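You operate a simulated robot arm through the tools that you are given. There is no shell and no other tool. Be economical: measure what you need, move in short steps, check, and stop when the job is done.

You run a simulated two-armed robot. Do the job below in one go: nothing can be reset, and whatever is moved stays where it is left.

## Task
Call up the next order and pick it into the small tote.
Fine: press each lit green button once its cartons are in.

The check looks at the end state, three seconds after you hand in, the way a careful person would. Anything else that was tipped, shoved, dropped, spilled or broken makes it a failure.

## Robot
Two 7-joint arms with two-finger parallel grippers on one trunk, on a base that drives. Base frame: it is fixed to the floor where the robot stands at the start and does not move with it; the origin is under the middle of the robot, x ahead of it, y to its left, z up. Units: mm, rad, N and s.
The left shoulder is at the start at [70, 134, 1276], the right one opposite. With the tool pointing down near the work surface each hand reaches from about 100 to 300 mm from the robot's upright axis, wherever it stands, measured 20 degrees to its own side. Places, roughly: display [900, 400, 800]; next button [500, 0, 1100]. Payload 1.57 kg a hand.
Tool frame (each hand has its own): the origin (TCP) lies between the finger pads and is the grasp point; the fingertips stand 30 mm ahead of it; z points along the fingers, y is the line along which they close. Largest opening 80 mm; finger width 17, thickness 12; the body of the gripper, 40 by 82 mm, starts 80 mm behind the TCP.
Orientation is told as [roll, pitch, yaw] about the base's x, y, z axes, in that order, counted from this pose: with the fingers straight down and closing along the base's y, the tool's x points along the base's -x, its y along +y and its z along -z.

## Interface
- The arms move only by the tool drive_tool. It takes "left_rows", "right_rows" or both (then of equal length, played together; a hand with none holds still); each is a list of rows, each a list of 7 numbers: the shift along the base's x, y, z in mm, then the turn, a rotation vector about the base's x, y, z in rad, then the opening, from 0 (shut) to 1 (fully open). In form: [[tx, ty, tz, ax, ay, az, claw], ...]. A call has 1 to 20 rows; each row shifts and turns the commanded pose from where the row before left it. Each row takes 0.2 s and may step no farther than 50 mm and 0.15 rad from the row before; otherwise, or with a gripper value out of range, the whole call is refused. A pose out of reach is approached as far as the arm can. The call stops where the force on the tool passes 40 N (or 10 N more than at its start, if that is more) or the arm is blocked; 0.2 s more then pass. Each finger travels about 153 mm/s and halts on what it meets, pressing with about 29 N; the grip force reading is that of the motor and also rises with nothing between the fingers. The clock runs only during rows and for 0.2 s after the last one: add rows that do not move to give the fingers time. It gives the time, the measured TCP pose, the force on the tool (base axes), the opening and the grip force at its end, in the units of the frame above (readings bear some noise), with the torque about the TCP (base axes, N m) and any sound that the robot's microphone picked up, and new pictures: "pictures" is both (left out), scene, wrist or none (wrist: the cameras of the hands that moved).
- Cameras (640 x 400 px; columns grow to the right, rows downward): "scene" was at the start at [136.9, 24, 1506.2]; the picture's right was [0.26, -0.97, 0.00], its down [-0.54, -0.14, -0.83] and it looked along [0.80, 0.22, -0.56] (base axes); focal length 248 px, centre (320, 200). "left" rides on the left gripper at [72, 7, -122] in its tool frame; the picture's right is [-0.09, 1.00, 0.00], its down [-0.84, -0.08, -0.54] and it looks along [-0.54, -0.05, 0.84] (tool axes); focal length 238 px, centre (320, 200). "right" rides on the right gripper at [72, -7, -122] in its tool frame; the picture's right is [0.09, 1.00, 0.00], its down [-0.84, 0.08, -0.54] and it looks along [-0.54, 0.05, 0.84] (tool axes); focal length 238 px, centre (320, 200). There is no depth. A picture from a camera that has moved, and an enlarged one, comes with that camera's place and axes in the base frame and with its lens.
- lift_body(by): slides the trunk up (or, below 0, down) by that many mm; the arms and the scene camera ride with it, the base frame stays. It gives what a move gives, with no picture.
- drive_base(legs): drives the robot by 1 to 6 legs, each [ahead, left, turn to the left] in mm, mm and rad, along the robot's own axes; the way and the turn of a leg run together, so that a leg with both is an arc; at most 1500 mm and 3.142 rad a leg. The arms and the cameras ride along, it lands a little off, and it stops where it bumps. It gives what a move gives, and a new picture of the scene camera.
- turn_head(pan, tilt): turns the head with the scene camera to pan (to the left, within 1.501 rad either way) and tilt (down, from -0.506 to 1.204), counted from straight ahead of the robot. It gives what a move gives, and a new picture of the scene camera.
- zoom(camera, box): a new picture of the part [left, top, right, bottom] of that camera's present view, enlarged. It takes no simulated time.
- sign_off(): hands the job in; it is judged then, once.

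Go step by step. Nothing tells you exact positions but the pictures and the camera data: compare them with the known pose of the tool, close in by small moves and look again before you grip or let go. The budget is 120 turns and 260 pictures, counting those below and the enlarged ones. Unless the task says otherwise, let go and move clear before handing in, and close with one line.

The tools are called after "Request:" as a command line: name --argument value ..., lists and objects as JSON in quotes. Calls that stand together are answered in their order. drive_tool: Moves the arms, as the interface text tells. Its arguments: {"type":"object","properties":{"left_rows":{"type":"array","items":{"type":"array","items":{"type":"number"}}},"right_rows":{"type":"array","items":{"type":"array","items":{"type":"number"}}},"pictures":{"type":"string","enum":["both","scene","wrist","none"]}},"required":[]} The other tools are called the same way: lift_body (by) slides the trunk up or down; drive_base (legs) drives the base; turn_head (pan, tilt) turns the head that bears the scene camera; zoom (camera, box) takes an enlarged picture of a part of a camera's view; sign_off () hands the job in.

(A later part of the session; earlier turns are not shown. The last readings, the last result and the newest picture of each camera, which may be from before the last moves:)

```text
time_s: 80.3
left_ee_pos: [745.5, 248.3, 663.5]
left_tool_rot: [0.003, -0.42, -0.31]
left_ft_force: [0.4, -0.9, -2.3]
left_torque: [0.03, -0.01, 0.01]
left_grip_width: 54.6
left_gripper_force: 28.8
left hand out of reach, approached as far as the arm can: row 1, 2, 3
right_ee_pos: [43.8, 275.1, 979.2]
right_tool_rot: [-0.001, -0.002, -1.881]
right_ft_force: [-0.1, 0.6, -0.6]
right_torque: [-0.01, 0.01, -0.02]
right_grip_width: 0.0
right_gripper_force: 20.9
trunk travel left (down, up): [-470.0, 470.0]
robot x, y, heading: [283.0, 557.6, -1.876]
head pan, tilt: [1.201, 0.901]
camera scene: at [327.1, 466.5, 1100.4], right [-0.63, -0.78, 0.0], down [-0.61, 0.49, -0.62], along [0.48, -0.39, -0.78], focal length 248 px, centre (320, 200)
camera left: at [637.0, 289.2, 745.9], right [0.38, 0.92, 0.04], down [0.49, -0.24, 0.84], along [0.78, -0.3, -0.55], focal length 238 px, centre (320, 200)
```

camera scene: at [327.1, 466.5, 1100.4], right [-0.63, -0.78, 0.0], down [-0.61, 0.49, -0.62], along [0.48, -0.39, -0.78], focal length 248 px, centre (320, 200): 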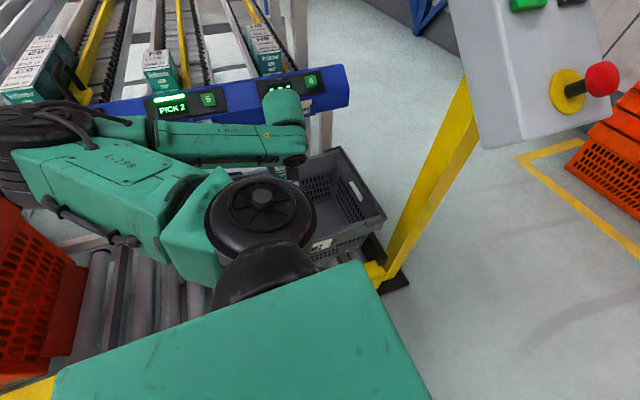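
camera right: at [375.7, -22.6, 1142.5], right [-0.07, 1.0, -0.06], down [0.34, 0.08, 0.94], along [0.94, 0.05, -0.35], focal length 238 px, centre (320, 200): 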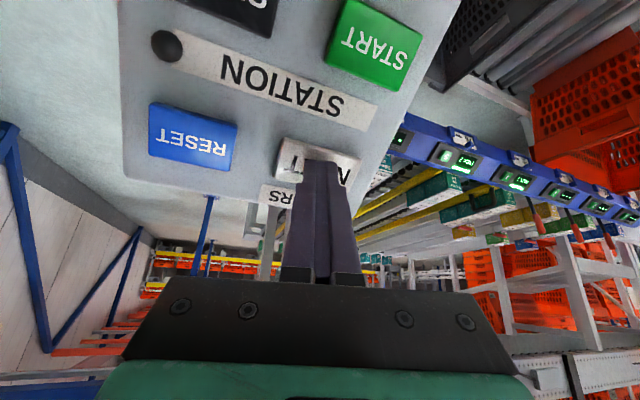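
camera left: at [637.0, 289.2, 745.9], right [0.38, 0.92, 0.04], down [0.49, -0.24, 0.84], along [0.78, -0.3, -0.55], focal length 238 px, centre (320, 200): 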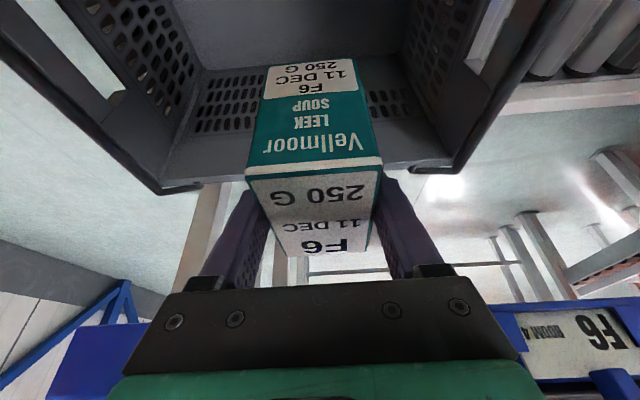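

The elbow is now up and clear. I'll lower the carton into the tote.

Request:
drive_tool --left_rows '[[0, 0, -20, 0, 0, 0, 0], [0, 0, -25, 0, 0, 0, 0], [0, 0, -25, 0, 0, 0, 0], [0, 0, -25, 0, 0, 0, 0], [0, 0, -25, 0, 0, 0, 0], [0, 0, -20, 0, 0, 0, 0], [0, 0, 0, 0, 0, 0, 0]]'

```text
time_s: 82.0
left_ee_pos: [745.4, 251.6, 522.1]
left_tool_rot: [0.001, -0.418, -0.312]
left_ft_force: [0.1, 0.1, -2.2]
left_torque: [0.01, -0.02, -0.01]
left_grip_width: 54.6
left_gripper_force: 29.1
right_ee_pos: [44.1, 275.2, 978.5]
right_tool_rot: [0.0, -0.002, -1.881]
right_ft_force: [0.6, -0.5, -0.1]
right_torque: [0.0, -0.01, 0.01]
right_grip_width: 0.0
right_gripper_force: 21.0
trunk travel left (down, up): [-470.0, 470.0]
robot x, y, heading: [283.8, 561.0, -1.877]
head pan, tilt: [1.201, 0.901]
camera scene: at [327.0, 466.6, 1100.4], right [-0.63, -0.78, 0.0], down [-0.61, 0.49, -0.62], along [0.48, -0.39, -0.78], focal length 248 px, centre (320, 200)
camera left: at [637.1, 292.7, 604.6], right [0.38, 0.92, 0.04], down [0.49, -0.24, 0.84], along [0.78, -0.3, -0.55], focal length 238 px, centre (320, 200)
```

scene: 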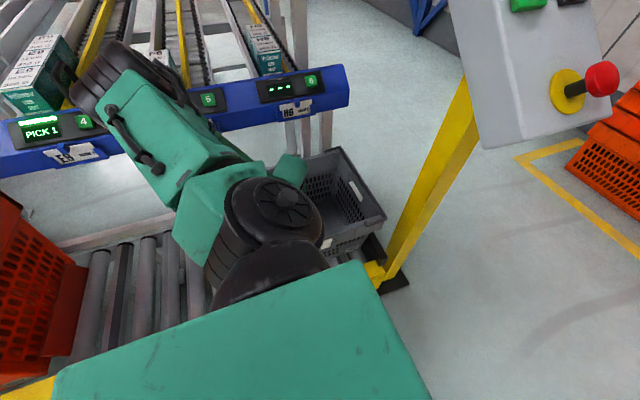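
left: 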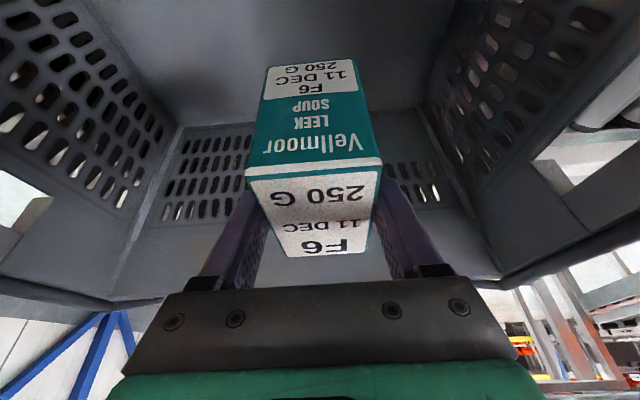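

All clear. I'll continue down, slower near the floor.

Request:
drive_tool --left_rows '[[0, 0, -25, 0, 0, 0, 0], [0, 0, -25, 0, 0, 0, 0], [0, 0, -25, 0, 0, 0, 0], [0, 0, -25, 0, 0, 0, 0], [0, 0, -15, 0, 0, 0, 0], [0, 0, 0, 0, 0, 0, 0]]'

```text
time_s: 83.3
left_ee_pos: [746.7, 248.2, 407.0]
left_tool_rot: [0.001, -0.419, -0.311]
left_ft_force: [-0.4, -0.3, -2.0]
left_torque: [0.01, -0.01, 0.03]
left_grip_width: 54.9
left_gripper_force: 28.9
right_ee_pos: [44.4, 276.6, 979.3]
right_tool_rot: [-0.001, -0.003, -1.881]
right_ft_force: [-0.3, -0.4, 0.8]
right_torque: [0.06, -0.01, 0.0]
right_grip_width: 0.0
right_gripper_force: 21.4
trunk travel left (down, up): [-470.0, 470.0]
robot x, y, heading: [280.0, 558.8, -1.874]
head pan, tilt: [1.201, 0.901]
camera scene: at [327.1, 466.5, 1100.4], right [-0.63, -0.78, 0.0], down [-0.61, 0.49, -0.62], along [0.48, -0.39, -0.78], focal length 248 px, centre (320, 200)
camera left: at [638.3, 289.6, 489.1], right [0.38, 0.92, 0.04], down [0.49, -0.24, 0.84], along [0.78, -0.3, -0.55], focal length 238 px, centre (320, 200)
```

scene: 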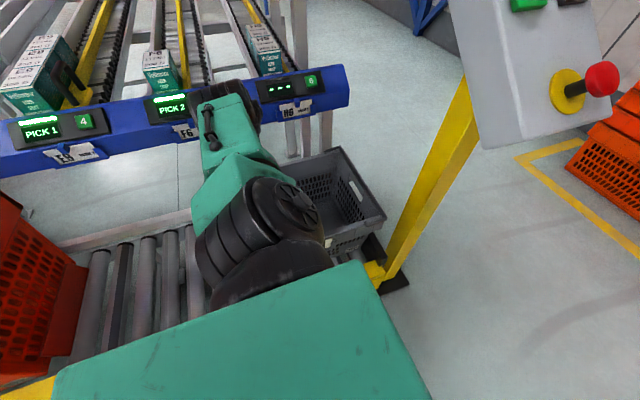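
left: 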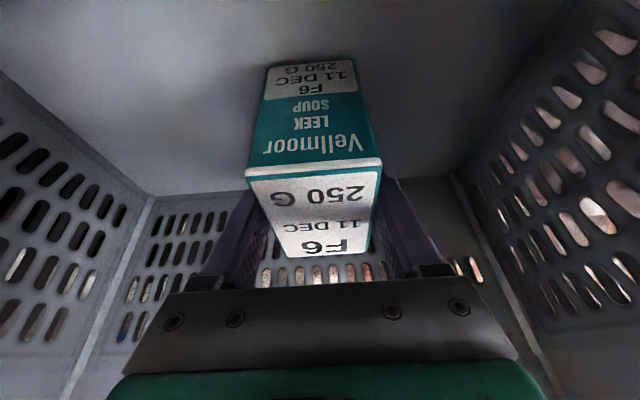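

The floor is close, at an estimated z of 300–315. I'll use small steps until contact shows.

Request:
drive_tool --left_rows '[[0, 0, -8, 0, 0, 0, 0], [0, 0, -6, 0, 0, 0, 0], [0, 0, -5, 0, 0, 0, 0], [0, 0, -4, 0, 0, 0, 0]]' --pictures "wrist"

```text
time_s: 84.1
left_ee_pos: [749.4, 244.7, 396.0]
left_tool_rot: [-0.003, -0.434, -0.306]
left_ft_force: [-0.3, 0.1, 27.3]
left_torque: [0.52, 1.05, -0.02]
left_grip_width: 54.7
left_gripper_force: 29.3
right_ee_pos: [40.6, 277.6, 978.4]
right_tool_rot: [0.007, -0.003, -1.88]
right_ft_force: [0.0, 0.1, -1.2]
right_torque: [0.03, 0.0, -0.01]
right_grip_width: 0.2
right_gripper_force: 21.0
trunk travel left (down, up): [-470.0, 470.0]
robot x, y, heading: [283.4, 558.1, -1.881]
head pan, tilt: [1.201, 0.901]
stopped in row 3 (left hand): the force on the tool passed its limit at 41 N (the readings are from after the stop); the commanded pose is now the measured one
camera left: at [640.0, 287.9, 476.4], right [0.38, 0.92, 0.04], down [0.48, -0.23, 0.84], along [0.79, -0.3, -0.54], focal length 238 px, centre (320, 200)
```

left: 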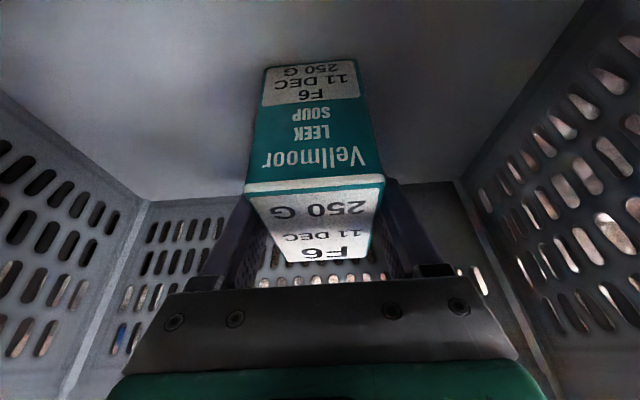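

The carton is on the floor of the tote. I'll ease off 3 mm, open, and check.

Request:
drive_tool --left_rows '[[0, 0, 3, 0, 0, 0, 0], [0, 0, 0, 0, 0, 0, 0.85], [0, 0, 0, 0, 0, 0, 0.9], [0, 0, 0, 0, 0, 0, 0.9]]' --pictures "wrist"

```text
time_s: 85.1
left_ee_pos: [747.5, 244.9, 395.6]
left_tool_rot: [0.001, -0.427, -0.308]
left_ft_force: [-0.1, -0.3, 0.6]
left_torque: [-0.02, 0.01, 0.0]
left_grip_width: 72.1
left_gripper_force: 0.0
right_ee_pos: [44.2, 275.2, 978.7]
right_tool_rot: [0.0, -0.003, -1.88]
right_ft_force: [0.0, -0.1, -0.2]
right_torque: [-0.01, 0.01, 0.0]
right_grip_width: 0.0
right_gripper_force: 21.0
trunk travel left (down, up): [-470.0, 470.0]
robot x, y, heading: [282.3, 558.1, -1.88]
head pan, tilt: [1.201, 0.901]
camera left: at [639.8, 287.9, 477.1], right [0.38, 0.92, 0.04], down [0.49, -0.24, 0.84], along [0.78, -0.3, -0.54], focal length 238 px, centre (320, 200)
```

left: 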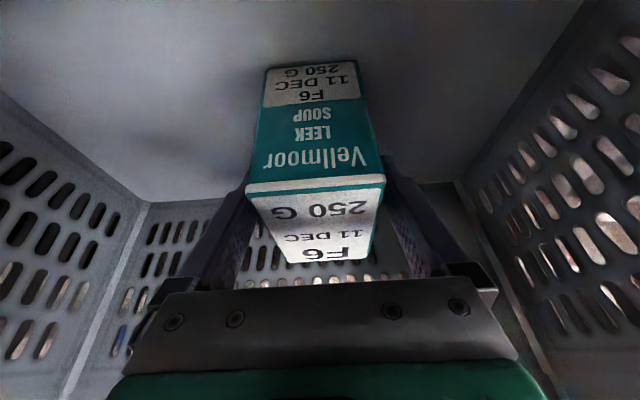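

The first F6 stands upright in the tote. I'll withdraw straight up, then raise the trunk for the next pick.

Request:
drive_tool --left_rows '[[0, 0, 10, 0, 0, 0, 0.9], [0, 0, 15, 0, 0, 0, 0.9], [0, 0, 25, 0, 0, 0, 0.9], [0, 0, 25, 0, 0, 0, 0.9], [0, 0, 25, 0, 0, 0, 0.9], [0, 0, 25, 0, 0, 0, 0.9], [0, 0, 25, 0, 0, 0, 1], [0, 0, 25, 0, 0, 0, 1], [0, 0, 25, 0, 0, 0, 1], [0, 0, 25, 0, 0, 0, 1], [0, 0, 25, 0, 0, 0, 1], [0, 0, 25, 0, 0, 0, 1]]' --pictures "wrist"

Request:
lift_body --by 130

Request:
drive_tool --left_rows '[[0, 0, 25, 0, 0, 0, 1], [0, 0, 25, 0, 0, 0, 1], [0, 0, 25, 0, 0, 0, 1], [0, 0, 25, 0, 0, 0, 1], [0, 0, 0, 0, 0, 0, 1]]'

```text
time_s: 87.7
left_ee_pos: [749.3, 246.5, 672.1]
left_tool_rot: [-0.004, -0.426, -0.307]
left_ft_force: [-0.7, 0.1, 0.4]
left_torque: [-0.01, 0.02, -0.04]
left_grip_width: 80.0
left_gripper_force: 0.0
right_ee_pos: [46.4, 277.9, 979.5]
right_tool_rot: [0.0, -0.004, -1.881]
right_ft_force: [-0.4, 0.9, 1.0]
right_torque: [-0.03, 0.04, 0.01]
right_grip_width: 0.2
right_gripper_force: 21.3
trunk travel left (down, up): [-470.0, 470.0]
robot x, y, heading: [283.3, 563.9, -1.88]
head pan, tilt: [1.201, 0.901]
camera left: at [640.5, 288.8, 752.7], right [0.38, 0.92, 0.04], down [0.49, -0.24, 0.84], along [0.78, -0.3, -0.54], focal length 238 px, centre (320, 200)
```

left: 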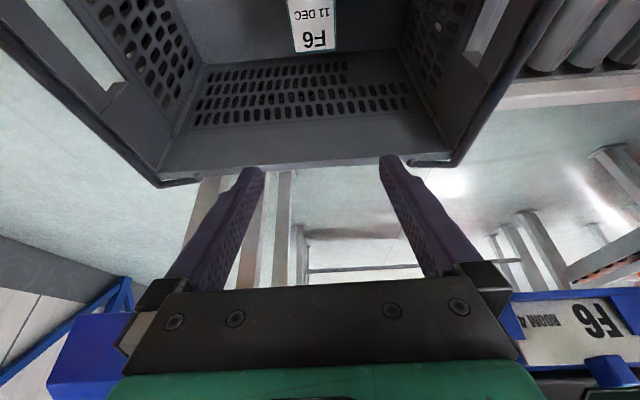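

```text
time_s: 89.3
left_ee_pos: [748.9, 246.8, 801.6]
left_tool_rot: [-0.001, -0.425, -0.309]
left_ft_force: [0.0, 0.1, 0.0]
left_torque: [-0.01, 0.02, 0.02]
left_grip_width: 80.1
left_gripper_force: 0.0
right_ee_pos: [45.0, 275.3, 1109.4]
right_tool_rot: [0.001, -0.003, -1.881]
right_ft_force: [0.0, -0.2, -0.2]
right_torque: [0.0, -0.01, 0.0]
right_grip_width: 0.0
right_gripper_force: 21.1
trunk travel left (down, up): [-600.0, 340.0]
robot x, y, heading: [282.5, 560.2, -1.881]
head pan, tilt: [1.201, 0.901]
```

```text
time_s: 90.5
left_ee_pos: [750.5, 243.4, 899.0]
left_tool_rot: [0.0, -0.427, -0.309]
left_ft_force: [0.3, -0.9, 0.3]
left_torque: [-0.03, 0.03, 0.01]
left_grip_width: 79.8
left_gripper_force: 0.0
right_ee_pos: [45.4, 275.4, 1108.0]
right_tool_rot: [-0.001, -0.001, -1.882]
right_ft_force: [-1.0, 0.1, -0.1]
right_torque: [-0.01, 0.02, 0.0]
right_grip_width: 0.0
right_gripper_force: 21.4
trunk travel left (down, up): [-600.0, 340.0]
robot x, y, heading: [280.2, 563.0, -1.882]
head pan, tilt: [1.201, 0.901]
camera scene: at [326.8, 466.3, 1230.4], right [-0.63, -0.78, 0.0], down [-0.61, 0.49, -0.62], along [0.48, -0.39, -0.78], focal length 248 px, centre (320, 200)
camera left: at [641.4, 285.5, 980.6], right [0.38, 0.92, 0.04], down [0.49, -0.24, 0.84], along [0.78, -0.3, -0.54], focal length 238 px, centre (320, 200)
```

scene: 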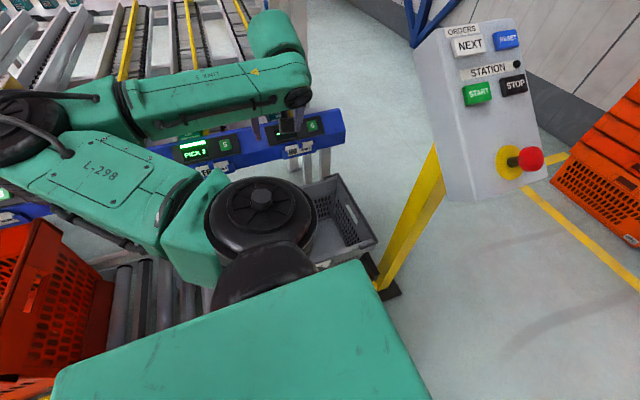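
left: 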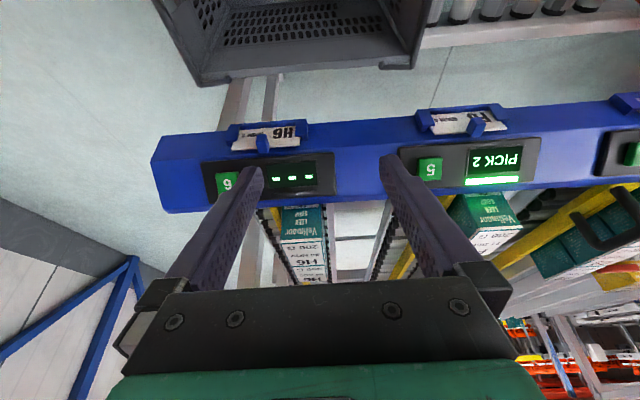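

The second F6 has rolled to the front. I'll drive the base back to the picking spot and reach over it.

Request:
drive_base --legs '[[-150, 60, 0]]'

Request:
zoom --camera "left" --box '[0, 0, 640, 400]'

```text
time_s: 91.9
left_ee_pos: [854.0, 370.2, 899.4]
left_tool_rot: [0.0, -0.426, -0.302]
left_ft_force: [-0.1, 0.4, 0.4]
left_torque: [0.0, 0.01, -0.01]
left_grip_width: 80.0
left_gripper_force: 0.0
right_ee_pos: [148.3, 397.1, 1109.4]
right_tool_rot: [0.002, -0.001, -1.875]
right_ft_force: [0.5, 0.0, -0.1]
right_torque: [0.0, 0.01, -0.01]
right_grip_width: 0.0
right_gripper_force: 20.9
trunk travel left (down, up): [-600.0, 340.0]
robot x, y, heading: [383.5, 682.3, -1.877]
head pan, tilt: [1.201, 0.901]
camera scene: at [429.3, 590.5, 1230.4], right [-0.62, -0.78, 0.0], down [-0.61, 0.49, -0.62], along [0.49, -0.39, -0.78], focal length 248 px, centre (320, 200)
```

scene: 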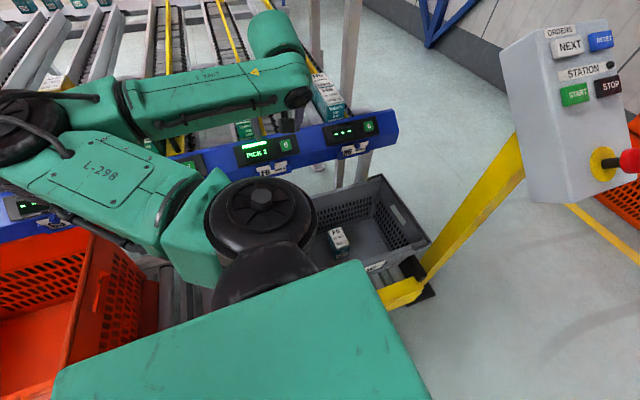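

```text
1.00 times, centred on (320, 200) of left (not enlarged: the box is as wide or as high as the picture)
camera zoom: at [744.7, 411.1, 980.4], right [0.38, 0.92, 0.04], down [0.49, -0.23, 0.84], along [0.79, -0.3, -0.54], focal length 238 px, centre (320, 200)
```

zoom: 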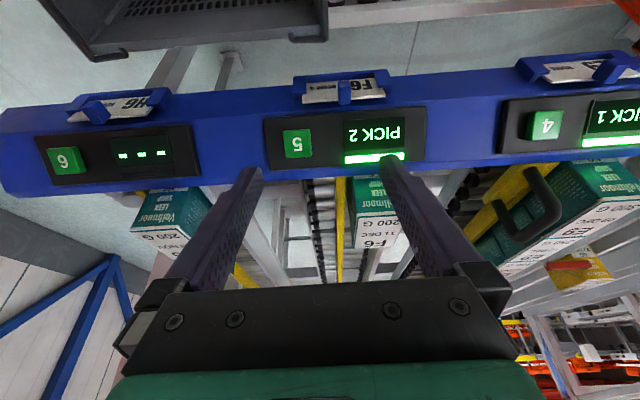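

The carton from 200 G is now at the front. I'll reach over it.

Request:
drive_tool --left_rows '[[0, 0, 40, 0, 0, 0, 1], [27.5, 1.4, 3, 0, 0, -0.002, 1], [27.5, 1.4, 3, 0, 0, -0.002, 1], [27.5, 1.4, 0, 0, 0, -0.002, 1], [27.5, 1.4, 0, 0, 0, -0.002, 1], [27.5, 1.4, 0, 0, 0, -0.002, 1], [27.5, 1.4, 0, 0, 0, -0.002, 1], [0, 0, 0, 0, 0, 0, 1]]' --pictures "wrist"

```text
time_s: 93.7
left_ee_pos: [1019.0, 378.8, 945.3]
left_tool_rot: [-0.001, -0.427, -0.317]
left_ft_force: [-0.2, 0.5, -0.3]
left_torque: [-0.01, 0.0, -0.04]
left_grip_width: 79.9
left_gripper_force: 0.0
right_ee_pos: [148.2, 397.5, 1108.2]
right_tool_rot: [0.002, -0.002, -1.876]
right_ft_force: [-0.1, 1.0, 0.0]
right_torque: [0.03, -0.01, -0.01]
right_grip_width: 0.1
right_gripper_force: 21.6
trunk travel left (down, up): [-600.0, 340.0]
robot x, y, heading: [387.1, 683.0, -1.875]
head pan, tilt: [1.201, 0.901]
camera left: at [911.2, 421.4, 1026.6], right [0.39, 0.92, 0.04], down [0.49, -0.24, 0.84], along [0.78, -0.31, -0.54], focal length 238 px, centre (320, 200)
```

left: 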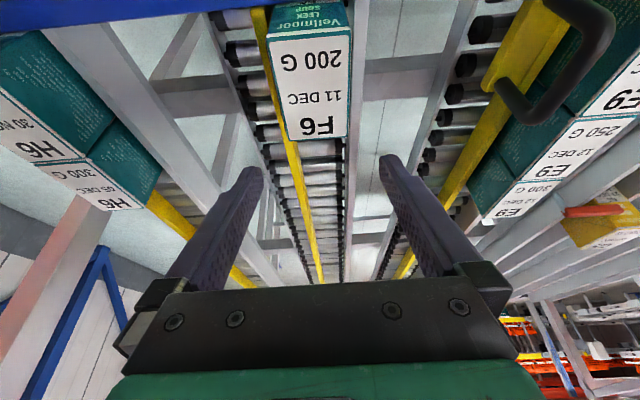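

Same alignment as before. I'll descend, grip, and lift slowly.

Request:
drive_tool --left_rows '[[0, 0, -30, 0, 0, 0, 1], [0, 0, -30, 0, 0, 0, 1], [0, 0, -25, 0, 0, 0, 1], [0, 0, -12, 0, 0, 0, 1], [0, 0, -10, 0, 0, 0, 1], [0, 0, -2, 0, 0, 0, 1], [0, 0, 0, 0, 0, 0, 0], [0, 0, 0, 0, 0, 0, 0], [0, 0, 0, 0, 0, 0, 0], [0, 0, 0, 0, 0, 0, 0], [0, 0, 3, 0, 0, 0, 0], [0, 0, 4, 0, 0, 0, 0], [0, 0, 4, 0, 0, 0, 0], [0, 0, 4, 0, 0, 0, 0]]' --pictures "wrist"

```text
time_s: 96.7
left_ee_pos: [1018.4, 378.0, 849.5]
left_tool_rot: [0.0, -0.426, -0.317]
left_ft_force: [0.6, 0.0, -2.6]
left_torque: [0.02, 0.03, 0.0]
left_grip_width: 54.8
left_gripper_force: 28.8
right_ee_pos: [149.5, 398.3, 1109.4]
right_tool_rot: [0.0, -0.002, -1.876]
right_ft_force: [-0.2, -0.1, 0.3]
right_torque: [-0.01, -0.03, -0.04]
right_grip_width: 0.2
right_gripper_force: 21.3
trunk travel left (down, up): [-600.0, 340.0]
robot x, y, heading: [385.7, 684.2, -1.875]
head pan, tilt: [1.201, 0.901]
camera left: at [910.1, 421.7, 931.5], right [0.39, 0.92, 0.04], down [0.49, -0.24, 0.84], along [0.78, -0.31, -0.54], focal length 238 px, centre (320, 200)
```

left: 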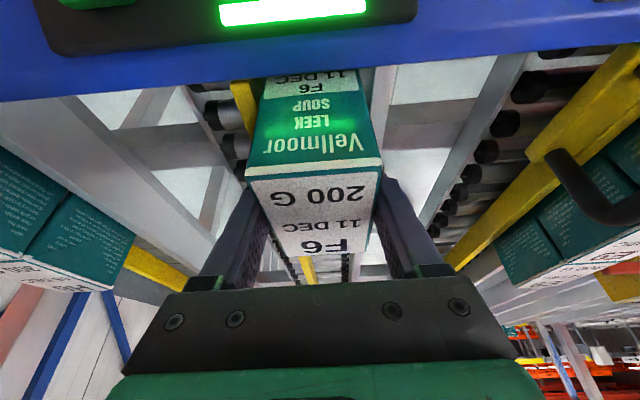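

It's lifting. I'll raise it clear and draw it back.

Request:
drive_tool --left_rows '[[0, 0, 6, 0, 0, 0, 0], [0, 0, 7, 0, 0, 0, 0], [0, 0, 8, 0, 0, 0, 0], [0, 0, 9, 0, 0, 0, 0], [0, 0, 10, 0, 0, 0, 0], [0, 0, 12, 0, 0, 0, 0], [0, 0, 15, 0, 0, 0, 0], [0, 0, 15, 0, 0, 0, 0], [0, 0, 15, 0, 0, 0, 0], [-10, 3, 5, 0, 0, 0, 0], [-20, 6.5, 0, 0, 0, 0, 0], [-20, 6.5, 0, 0, 0, 0, 0], [-20, 6.5, 0, 0, 0, 0, 0], [-20, 6.5, 0, 0, 0, 0, 0], [-20, 6.5, 0, 0, 0, 0, 0], [-20, 6.5, 0, 0, 0, 0, 0], [-15, 5, 0, 0, 0, 0, 0], [0, 0, 0, 0, 0, 0, 0]]' --pictures "wrist"

```text
time_s: 100.5
left_ee_pos: [874.7, 417.6, 953.8]
left_tool_rot: [0.0, -0.426, -0.315]
left_ft_force: [0.3, 0.6, -2.5]
left_torque: [-0.02, 0.02, -0.02]
left_grip_width: 54.7
left_gripper_force: 28.9
left hand out of reach, approached as far as the arm can: row 17
right_ee_pos: [148.0, 398.4, 1110.1]
right_tool_rot: [0.0, -0.001, -1.878]
right_ft_force: [0.2, -0.9, 0.3]
right_torque: [-0.01, 0.02, 0.0]
right_grip_width: 0.1
right_gripper_force: 21.2
trunk travel left (down, up): [-600.0, 340.0]
robot x, y, heading: [383.2, 686.3, -1.875]
head pan, tilt: [1.201, 0.901]
camera left: at [766.5, 460.9, 1034.4], right [0.39, 0.92, 0.04], down [0.49, -0.24, 0.84], along [0.78, -0.31, -0.54], focal length 238 px, centre (320, 200)
```

left: 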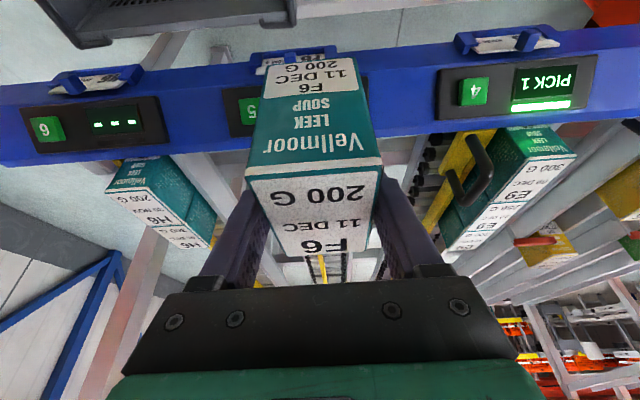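

I'll shift the base so this carton goes beside the first, at b≈558, then lower.

Request:
drive_base --legs '[[112, -70, -0.008]]'

Request:
lift_body --by -130

Request:
drive_tool --left_rows '[[0, 0, -20, 0, 0, 0, 0], [0, 0, -25, 0, 0, 0, 0], [0, 0, -25, 0, 0, 0, 0], [0, 0, -25, 0, 0, 0, 0], [0, 0, -25, 0, 0, 0, 0], [0, 0, -25, 0, 0, 0, 0], [0, 0, 0, 0, 0, 0, 0]]'

```text
time_s: 101.8
left_ee_pos: [770.6, 327.6, 952.8]
left_tool_rot: [-0.001, -0.426, -0.327]
left_ft_force: [0.4, 1.2, -3.3]
left_torque: [0.02, 0.0, 0.03]
left_grip_width: 54.6
left_gripper_force: 29.7
right_ee_pos: [45.8, 312.2, 1110.3]
right_tool_rot: [0.001, -0.001, -1.887]
right_ft_force: [0.3, -0.4, -0.1]
right_torque: [0.0, -0.01, -0.02]
right_grip_width: 0.0
right_gripper_force: 21.2
trunk travel left (down, up): [-600.0, 340.0]
robot x, y, heading: [286.5, 598.8, -1.887]
head pan, tilt: [1.201, 0.901]
camera scene: at [328.6, 503.6, 1230.4], right [-0.63, -0.77, 0.0], down [-0.61, 0.5, -0.62], along [0.48, -0.39, -0.78], focal length 248 px, centre (320, 200)
```

scene: 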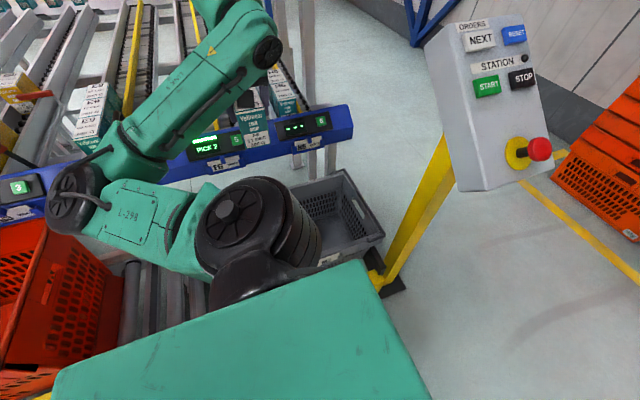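

```text
time_s: 103.4
left_ee_pos: [771.2, 325.7, 823.7]
left_tool_rot: [0.001, -0.426, -0.327]
left_ft_force: [0.6, -0.3, -3.0]
left_torque: [-0.01, -0.01, -0.01]
left_grip_width: 54.8
left_gripper_force: 29.3
right_ee_pos: [44.8, 312.7, 978.2]
right_tool_rot: [-0.001, -0.003, -1.887]
right_ft_force: [0.4, -0.2, -0.1]
right_torque: [-0.01, 0.02, -0.03]
right_grip_width: 0.0
right_gripper_force: 21.3
trunk travel left (down, up): [-470.0, 470.0]
robot x, y, heading: [282.5, 601.1, -1.89]
head pan, tilt: [1.201, 0.901]
```

```text
time_s: 105.0
left_ee_pos: [762.4, 301.7, 766.1]
left_tool_rot: [0.001, -0.424, -0.326]
left_ft_force: [0.2, 0.7, -1.6]
left_torque: [0.0, 0.01, -0.04]
left_grip_width: 55.0
left_gripper_force: 29.9
left hand out of reach, approached as far as the arm can: row 1, 2, 3, 4, 5, 6
right_ee_pos: [44.3, 314.5, 979.0]
right_tool_rot: [0.001, -0.003, -1.886]
right_ft_force: [1.0, 0.2, -0.4]
right_torque: [0.02, 0.01, 0.02]
right_grip_width: 0.2
right_gripper_force: 21.4
trunk travel left (down, up): [-470.0, 470.0]
robot x, y, heading: [284.6, 599.0, -1.884]
head pan, tilt: [1.201, 0.901]
camera scene: at [327.9, 503.3, 1100.4], right [-0.63, -0.77, 0.0], down [-0.61, 0.5, -0.62], along [0.48, -0.39, -0.78], focal length 248 px, centre (320, 200)
camera left: at [654.1, 345.1, 847.3], right [0.4, 0.92, 0.04], down [0.48, -0.25, 0.84], along [0.78, -0.32, -0.54], focal length 238 px, centre (320, 200)
```

scene: 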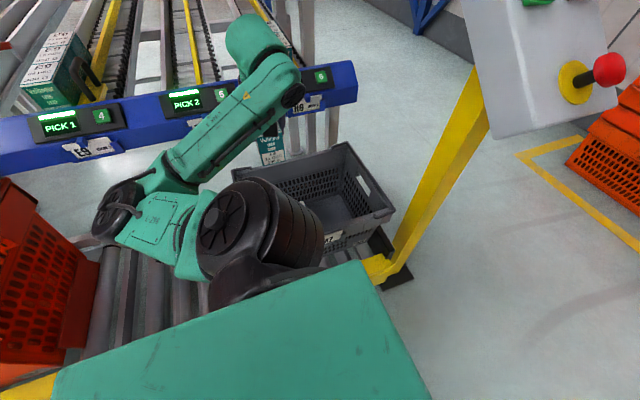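
left: 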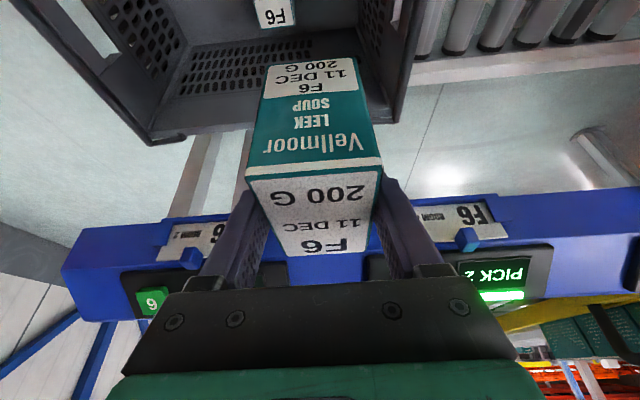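

I'm at the arm's inner limit again. I'll shift the base 50 mm away from the tote and let the arm extend.

Request:
drive_base --legs '[[-25, -50, 0]]'

Request:
drive_tool --left_rows '[[20, -3, -8, 0, 0, 0, 0], [20, -3, -20, 0, 0, 0, 0], [10, -2, -20, 0, 0, 0.005, 0], [0, 0, -25, 0, 0, 0.005, 0], [0, 0, -25, 0, 0, 0, 0], [0, 0, -20, 0, 0, 0, 0], [0, 0, 0, 0, 0, 0, 0]]'

```text
time_s: 105.9
left_ee_pos: [723.8, 339.7, 768.4]
left_tool_rot: [-0.002, -0.428, -0.326]
left_ft_force: [0.0, -0.1, -2.4]
left_torque: [0.01, 0.0, 0.01]
left_grip_width: 54.8
left_gripper_force: 28.6
right_ee_pos: [6.1, 352.6, 979.4]
right_tool_rot: [0.003, -0.003, -1.886]
right_ft_force: [-0.7, 0.1, -0.3]
right_torque: [-0.02, 0.01, 0.0]
right_grip_width: 0.1
right_gripper_force: 20.8
trunk travel left (down, up): [-470.0, 470.0]
robot x, y, heading: [243.8, 635.7, -1.889]
head pan, tilt: [1.201, 0.901]
camera scene: at [288.9, 542.3, 1100.5], right [-0.63, -0.77, 0.0], down [-0.61, 0.5, -0.62], along [0.48, -0.39, -0.78], focal length 248 px, centre (320, 200)
```

scene: 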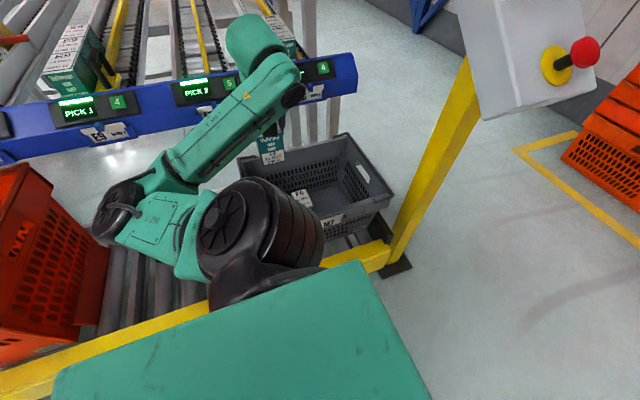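

```text
time_s: 107.5
left_ee_pos: [766.7, 324.1, 649.8]
left_tool_rot: [0.0, -0.425, -0.315]
left_ft_force: [0.0, 0.8, -2.3]
left_torque: [-0.03, -0.01, -0.01]
left_grip_width: 54.9
left_gripper_force: 28.7
left hand out of reach, approached as far as the arm can: row 2, 3
right_ee_pos: [5.4, 352.0, 979.2]
right_tool_rot: [0.0, -0.002, -1.888]
right_ft_force: [0.0, 0.1, 0.4]
right_torque: [-0.02, 0.01, 0.04]
right_grip_width: 0.4
right_gripper_force: 21.2
trunk travel left (down, up): [-470.0, 470.0]
robot x, y, heading: [245.8, 633.1, -1.886]
head pan, tilt: [1.201, 0.901]
camera scene: at [289.7, 541.5, 1100.4], right [-0.63, -0.77, 0.0], down [-0.61, 0.5, -0.62], along [0.48, -0.39, -0.78], focal length 248 px, centre (320, 200)
camera left: at [658.8, 366.7, 731.2], right [0.39, 0.92, 0.04], down [0.49, -0.24, 0.84], along [0.78, -0.31, -0.54], focal length 238 px, centre (320, 200)
```

scene: 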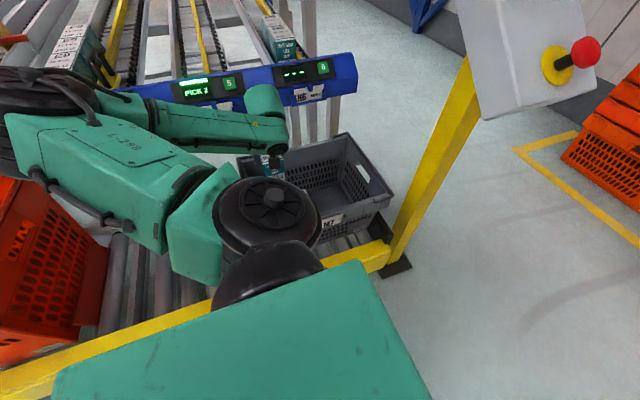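
left: 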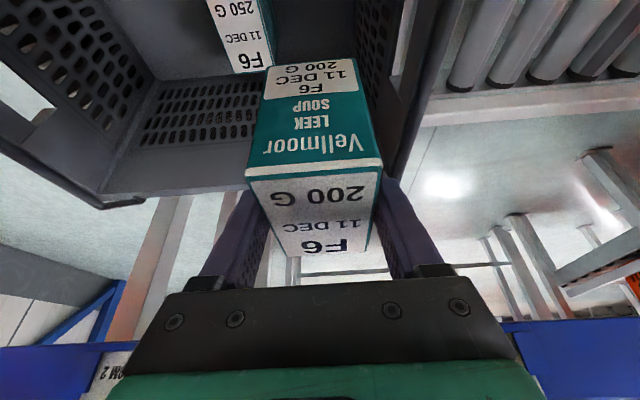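

The elbow is up again and the carton is beside the first one. I'll lower with 6 mm more separation.

Request:
drive_tool --left_rows '[[1, 3, -20, 0, 0, 0, 0], [1, 3, -25, 0, 0, 0, 0], [0, 0, -25, 0, 0, 0, 0], [0, 0, -25, 0, 0, 0, 0], [0, 0, -25, 0, 0, 0, 0], [0, 0, -25, 0, 0, 0, 0], [0, 0, -25, 0, 0, 0, 0], [0, 0, -25, 0, 0, 0, 0], [0, 0, -20, 0, 0, 0, 0], [0, 0, -15, 0, 0, 0, 0], [0, 0, 0, 0, 0, 0, 0]]'

```text
time_s: 109.9
left_ee_pos: [768.3, 330.3, 420.1]
left_tool_rot: [0.0, -0.425, -0.315]
left_ft_force: [0.2, -1.5, -3.2]
left_torque: [0.0, -0.03, 0.01]
left_grip_width: 54.8
left_gripper_force: 29.0
right_ee_pos: [5.9, 351.6, 977.9]
right_tool_rot: [0.0, -0.002, -1.886]
right_ft_force: [-0.1, -0.2, 0.1]
right_torque: [-0.01, 0.0, -0.02]
right_grip_width: 0.0
right_gripper_force: 21.7
trunk travel left (down, up): [-470.0, 470.0]
robot x, y, heading: [249.2, 635.5, -1.888]
head pan, tilt: [1.201, 0.901]
camera scene: at [289.6, 541.6, 1100.4], right [-0.63, -0.77, 0.0], down [-0.61, 0.5, -0.62], along [0.48, -0.39, -0.78], focal length 248 px, centre (320, 200)
camera left: at [660.2, 373.4, 501.7], right [0.39, 0.92, 0.04], down [0.49, -0.24, 0.84], along [0.78, -0.31, -0.54], focal length 238 px, centre (320, 200)
```

scene: 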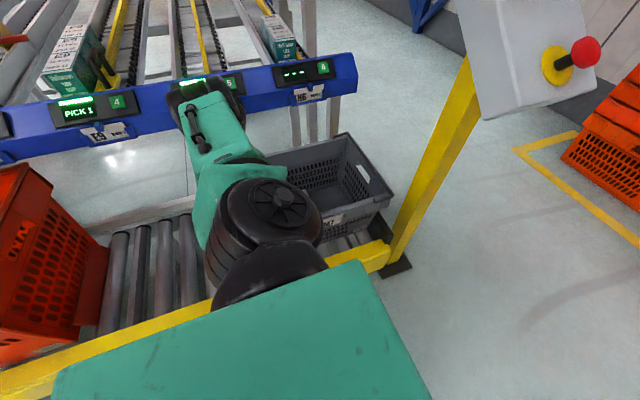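
left: 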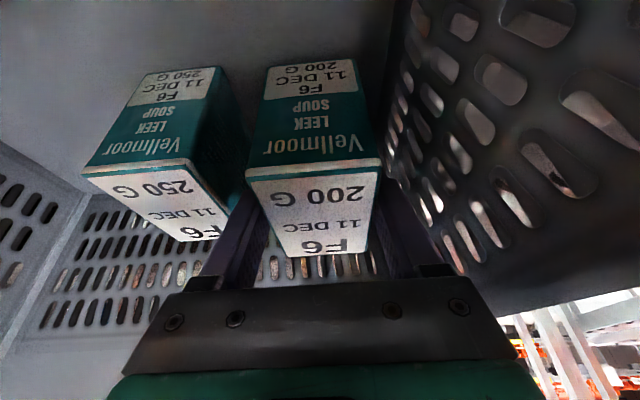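

There is enough space to both sides. I'll settle it down, ease off and release.

Request:
drive_tool --left_rows '[[0, 0, -12, 0, 0, 0, 0], [0, 0, -6, 0, 0, 0, 0], [0, 0, -4, 0, 0, 0, 0], [0, 0, -2, 0, 0, 0, 0]]' --pictures "none"

```text
time_s: 110.9
left_ee_pos: [766.3, 327.6, 403.6]
left_tool_rot: [0.002, -0.424, -0.318]
left_ft_force: [-0.4, 0.3, -1.6]
left_torque: [-0.01, 0.0, 0.0]
left_grip_width: 54.7
left_gripper_force: 29.3
left hand out of reach, approached as far as the arm can: row 3
right_ee_pos: [5.8, 352.4, 979.1]
right_tool_rot: [0.0, -0.001, -1.886]
right_ft_force: [0.3, -0.3, 0.1]
right_torque: [0.0, 0.03, 0.04]
right_grip_width: 0.1
right_gripper_force: 21.4
trunk travel left (down, up): [-470.0, 470.0]
robot x, y, heading: [245.3, 635.5, -1.886]
head pan, tilt: [1.201, 0.901]
```

The arm is at full stretch, so I'll lower the last few mm with the trunk.

Request:
lift_body --by -6

```text
time_s: 111.5
left_ee_pos: [766.6, 328.8, 398.7]
left_tool_rot: [0.001, -0.429, -0.317]
left_ft_force: [1.0, -1.1, 15.9]
left_torque: [0.22, 0.74, 0.11]
left_grip_width: 54.5
left_gripper_force: 29.0
right_ee_pos: [4.2, 353.5, 972.2]
right_tool_rot: [0.003, -0.001, -1.887]
right_ft_force: [0.0, 0.1, -0.7]
right_torque: [0.01, 0.01, -0.04]
right_grip_width: 0.0
right_gripper_force: 21.4
trunk travel left (down, up): [-464.0, 476.0]
robot x, y, heading: [247.0, 637.7, -1.886]
head pan, tilt: [1.201, 0.901]
```

Contact on the tote floor at 16 N. I'll release and withdraw upward.

Request:
drive_tool --left_rows '[[0, 0, 1, 0, 0, 0, 0], [0, 0, 0, 0, 0, 0, 0.8], [0, 0, 0, 0, 0, 0, 0.8], [0, 0, 0, 0, 0, 0, 0.8], [0, 0, 10, 0, 0, 0, 0.8], [0, 0, 15, 0, 0, 0, 0.8], [0, 0, 20, 0, 0, 0, 0.8], [0, 0, 20, 0, 0, 0, 0.8]]' --pictures "wrist"

```text
time_s: 113.3
left_ee_pos: [766.8, 328.1, 465.6]
left_tool_rot: [0.002, -0.426, -0.316]
left_ft_force: [-0.5, 0.1, 0.4]
left_torque: [0.02, 0.02, 0.01]
left_grip_width: 64.2
left_gripper_force: 0.1
right_ee_pos: [6.0, 352.0, 972.6]
right_tool_rot: [0.002, -0.002, -1.887]
right_ft_force: [-1.0, -0.6, 0.0]
right_torque: [0.01, 0.01, 0.02]
right_grip_width: 0.2
right_gripper_force: 21.6
trunk travel left (down, up): [-464.0, 476.0]
robot x, y, heading: [246.7, 636.4, -1.884]
head pan, tilt: [1.201, 0.901]
camera left: at [659.0, 370.5, 546.3], right [0.39, 0.92, 0.04], down [0.49, -0.24, 0.84], along [0.78, -0.31, -0.54], focal length 238 px, centre (320, 200)
```

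left: 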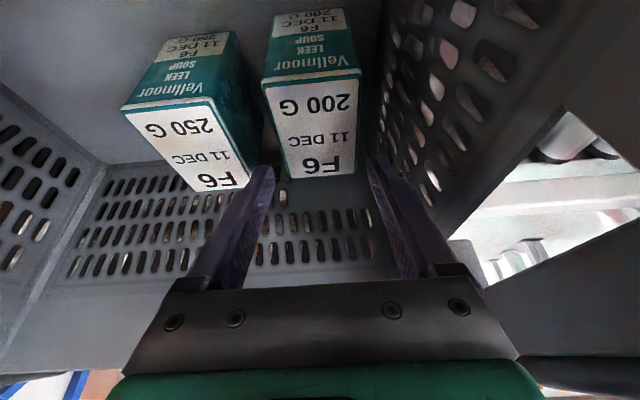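

Both F6 cartons stand upright in the tote. Next I'll withdraw, rise to rail height and press lane 5's green button, which triangulates to about [906, 329, 792].

Request:
drive_tool --left_rows '[[0, 0, 20, 0, 0, 0, 0.8], [0, 0, 25, 0, 0, 0, 0.8], [0, 0, 25, 0, 0, 0, 0.8], [0, 0, 25, 0, 0, 0, 0.8], [0, 0, 25, 0, 0, 0, 0.8], [0, 0, 25, 0, 0, 0, 0.5], [0, 0, 25, 0, 0, 0, 0], [0, 0, 20, 0, 0, 0, 0]]' --pictures "none"

Request:
lift_body --by 136

Request:
drive_tool --left_rows '[[0, 0, 25, 0, 0, 0, 0], [0, 0, 25, 0, 0, 0, 0], [0, 0, 25, 0, 0, 0, 0], [0, 0, 25, 0, 0, 0, 0], [0, 0, 0, 0, 0, 0, 0]]' --pictures "none"

Request:
drive_base --legs '[[0, 108, 0]]'

Request:
zoom --camera "left" --box '[0, 0, 640, 400]'

```text
time_s: 115.1
left_ee_pos: [763.8, 327.1, 653.7]
left_tool_rot: [0.002, -0.426, -0.317]
left_ft_force: [0.4, 0.4, -0.2]
left_torque: [-0.02, 0.01, -0.02]
left_grip_width: 0.3
left_gripper_force: 21.2
right_ee_pos: [6.0, 351.6, 972.8]
right_tool_rot: [0.001, -0.001, -1.888]
right_ft_force: [0.7, -0.2, -0.2]
right_torque: [-0.01, 0.0, -0.01]
right_grip_width: 0.0
right_gripper_force: 21.7
trunk travel left (down, up): [-464.0, 476.0]
robot x, y, heading: [246.7, 635.0, -1.886]
head pan, tilt: [1.201, 0.901]
```

```text
time_s: 116.7
left_ee_pos: [763.3, 326.7, 789.2]
left_tool_rot: [0.001, -0.425, -0.317]
left_ft_force: [-0.3, 0.2, 0.1]
left_torque: [0.0, 0.03, -0.01]
left_grip_width: 0.2
left_gripper_force: 21.1
right_ee_pos: [6.1, 352.6, 1109.0]
right_tool_rot: [0.002, -0.002, -1.887]
right_ft_force: [-0.7, 0.3, -0.2]
right_torque: [0.0, -0.01, -0.01]
right_grip_width: 0.0
right_gripper_force: 21.6
trunk travel left (down, up): [-600.0, 340.0]
robot x, y, heading: [243.6, 636.1, -1.889]
head pan, tilt: [1.201, 0.901]
```

```text
time_s: 117.9
left_ee_pos: [764.9, 323.9, 884.4]
left_tool_rot: [0.003, -0.425, -0.319]
left_ft_force: [0.7, -0.3, -1.0]
left_torque: [0.0, -0.01, 0.01]
left_grip_width: 0.2
left_gripper_force: 21.9
left hand out of reach, approached as far as the arm can: row 1, 2
right_ee_pos: [6.1, 351.9, 1108.2]
right_tool_rot: [-0.002, -0.001, -1.887]
right_ft_force: [1.3, -1.0, -0.3]
right_torque: [-0.02, -0.01, 0.0]
right_grip_width: 0.0
right_gripper_force: 21.6
trunk travel left (down, up): [-600.0, 340.0]
robot x, y, heading: [244.4, 632.5, -1.884]
head pan, tilt: [1.201, 0.901]
```

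```text
time_s: 119.1
left_ee_pos: [867.5, 289.3, 886.0]
left_tool_rot: [0.003, -0.425, -0.32]
left_ft_force: [0.0, -0.5, 0.3]
left_torque: [0.04, 0.02, 0.0]
left_grip_width: 0.0
left_gripper_force: 21.8
right_ee_pos: [109.3, 318.7, 1108.0]
right_tool_rot: [0.001, -0.002, -1.889]
right_ft_force: [0.0, -0.3, -0.4]
right_torque: [-0.01, 0.01, -0.03]
right_grip_width: 0.0
right_gripper_force: 21.5
trunk travel left (down, up): [-600.0, 340.0]
robot x, y, heading: [347.9, 603.2, -1.891]
head pan, tilt: [1.201, 0.901]
camera scene: at [393.2, 507.6, 1230.5], right [-0.63, -0.77, 0.0], down [-0.61, 0.5, -0.62], along [0.48, -0.39, -0.78], focal length 248 px, centre (320, 200)
```

scene: 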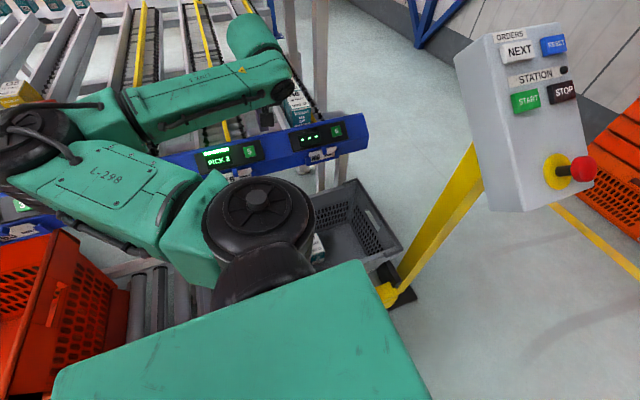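

```text
1.00 times, centred on (320, 200) of left (not enlarged: the box is as wide or as high as the picture)
camera zoom: at [759.3, 331.9, 967.3], right [0.39, 0.92, 0.04], down [0.49, -0.24, 0.84], along [0.78, -0.31, -0.54], focal length 238 px, centre (320, 200)
```

zoom: 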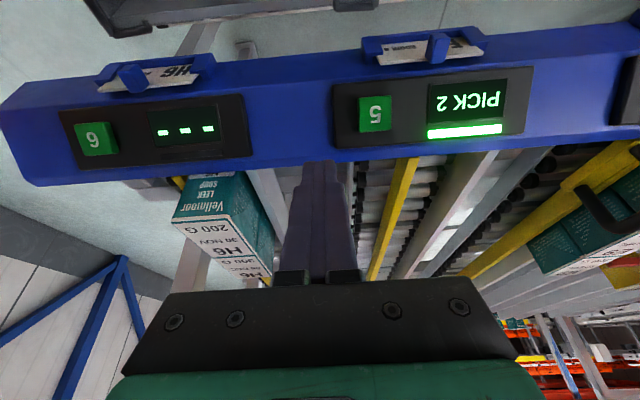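

Button 5 re-triangulates consistently at [904, 330, 792]. I'll hover the closed fingertip about 22 mm above it.

Request:
drive_tool --left_rows '[[8, 14, 0, 0, 0, 0, 0], [9, 15, -15, 0, 0, 0, 0], [8, 15, -25, 0, 0, 0, 0], [0, 0, -4, 0, 0, 0, 0], [0, 0, 0, 0, 0, 0, 0]]' --pictures "wrist"

```text
time_s: 120.3
left_ee_pos: [875.4, 311.1, 885.7]
left_tool_rot: [0.005, -0.427, -0.319]
left_ft_force: [0.0, 0.2, 0.1]
left_torque: [0.01, 0.01, 0.02]
left_grip_width: 0.1
left_gripper_force: 21.1
left hand out of reach, approached as far as the arm can: row 2, 3, 4
right_ee_pos: [109.4, 318.1, 1107.3]
right_tool_rot: [-0.001, -0.003, -1.889]
right_ft_force: [-0.6, -0.1, -0.5]
right_torque: [0.0, -0.01, -0.03]
right_grip_width: 0.2
right_gripper_force: 21.9
trunk travel left (down, up): [-600.0, 340.0]
robot x, y, heading: [349.3, 603.5, -1.893]
head pan, tilt: [1.201, 0.901]
camera left: at [767.6, 354.3, 966.4], right [0.39, 0.92, 0.04], down [0.49, -0.24, 0.84], along [0.78, -0.31, -0.54], focal length 238 px, centre (320, 200)
```

left: 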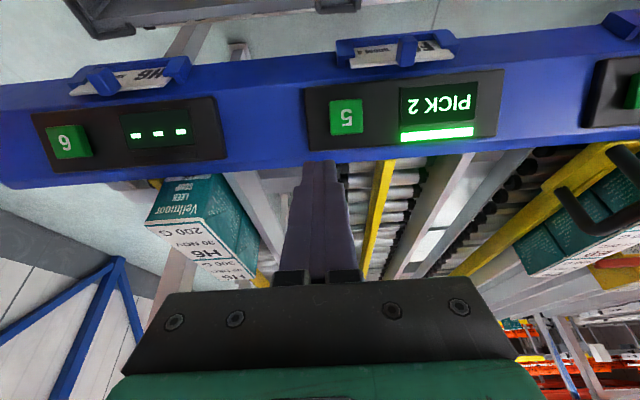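

I'm at the inner limit again. I'll back the base off 45 mm and extend.

Request:
drive_base --legs '[[-10, -50, 0]]'

Request:
drive_tool --left_rows '[[30, -8, 0, 0, 0, 0, 0], [30, 2, -10, 0, 0, 0, 0], [8, 0, -15, 0, 0, 0, 0], [0, 0, -12, 0, 0, 0, 0], [0, 0, 0, 0, 0, 0, 0]]' --pictures "wrist"

```text
time_s: 121.2
left_ee_pos: [831.8, 336.2, 883.7]
left_tool_rot: [0.003, -0.426, -0.32]
left_ft_force: [-0.1, -0.7, 0.6]
left_torque: [-0.01, 0.02, 0.01]
left_grip_width: 0.2
left_gripper_force: 21.3
right_ee_pos: [65.1, 344.1, 1108.9]
right_tool_rot: [-0.002, -0.001, -1.89]
right_ft_force: [-0.8, 0.6, 0.2]
right_torque: [-0.03, -0.04, 0.01]
right_grip_width: 0.0
right_gripper_force: 22.0
trunk travel left (down, up): [-600.0, 340.0]
robot x, y, heading: [302.7, 625.1, -1.888]
head pan, tilt: [1.201, 0.901]
camera scene: at [349.1, 532.4, 1230.4], right [-0.63, -0.77, 0.0], down [-0.61, 0.5, -0.62], along [0.48, -0.39, -0.78], focal length 248 px, centre (320, 200)
```

scene: 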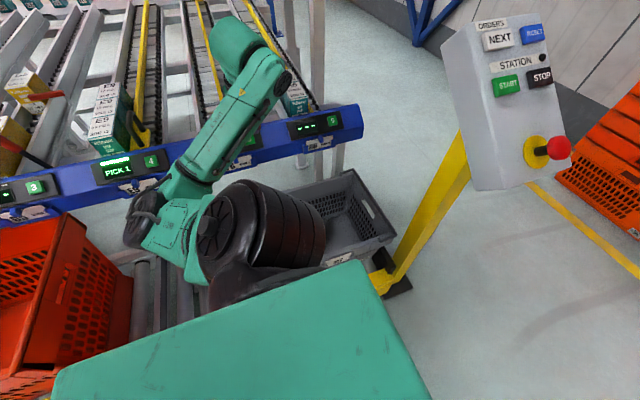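

```text
time_s: 122.4
left_ee_pos: [898.2, 331.2, 849.1]
left_tool_rot: [0.004, -0.424, -0.32]
left_ft_force: [-0.1, 0.1, -0.9]
left_torque: [0.02, -0.02, 0.0]
left_grip_width: 0.1
left_gripper_force: 21.2
right_ee_pos: [64.3, 344.3, 1107.9]
right_tool_rot: [0.003, -0.002, -1.89]
right_ft_force: [0.4, 0.0, -0.6]
right_torque: [0.0, -0.03, 0.02]
right_grip_width: 0.0
right_gripper_force: 20.8
trunk travel left (down, up): [-600.0, 340.0]
robot x, y, heading: [306.7, 626.8, -1.893]
head pan, tilt: [1.201, 0.901]
camera left: at [789.3, 374.4, 930.4], right [0.39, 0.92, 0.04], down [0.49, -0.24, 0.84], along [0.78, -0.31, -0.54], focal length 238 px, centre (320, 200)
```

left: 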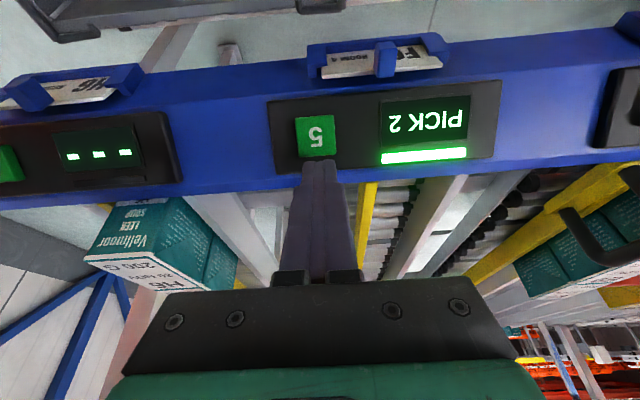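

The tip is a few mm far and about 25 mm above. I'll correct it and press down in small steps.

Request:
drive_tool --left_rows '[[-7, 2, -8, 0, 0, 0, 0], [0, 0, -6, 0, 0, 0, 0], [0, 0, -3, 0, 0, 0, 0], [0, 0, -3, 0, 0, 0, 0], [0, 0, -2, 0, 0, 0, 0]]' --pictures "wrist"

```text
time_s: 123.6
left_ee_pos: [890.7, 331.6, 826.6]
left_tool_rot: [0.003, -0.426, -0.321]
left_ft_force: [-1.7, -0.1, 4.4]
left_torque: [-0.03, -0.07, 0.0]
left_grip_width: 0.2
left_gripper_force: 21.5
right_ee_pos: [63.5, 344.3, 1108.6]
right_tool_rot: [0.002, -0.002, -1.89]
right_ft_force: [-0.1, 0.0, -0.9]
right_torque: [0.02, -0.03, 0.02]
right_grip_width: 0.0
right_gripper_force: 21.7
trunk travel left (down, up): [-600.0, 340.0]
robot x, y, heading: [304.7, 625.0, -1.889]
head pan, tilt: [1.201, 0.901]
heard: click
camera left: at [781.8, 375.9, 907.9], right [0.39, 0.92, 0.04], down [0.49, -0.24, 0.84], along [0.78, -0.31, -0.54], focal length 238 px, centre (320, 200)
```

left: 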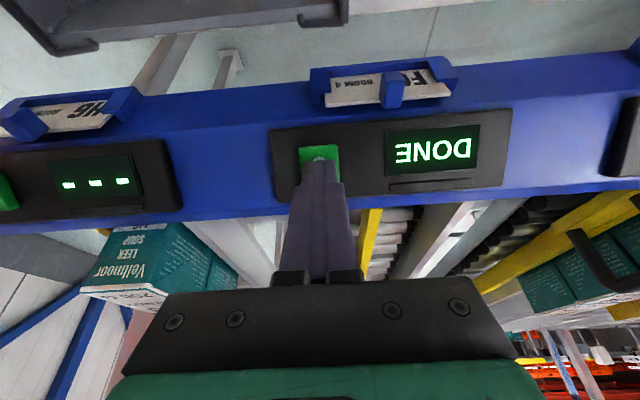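

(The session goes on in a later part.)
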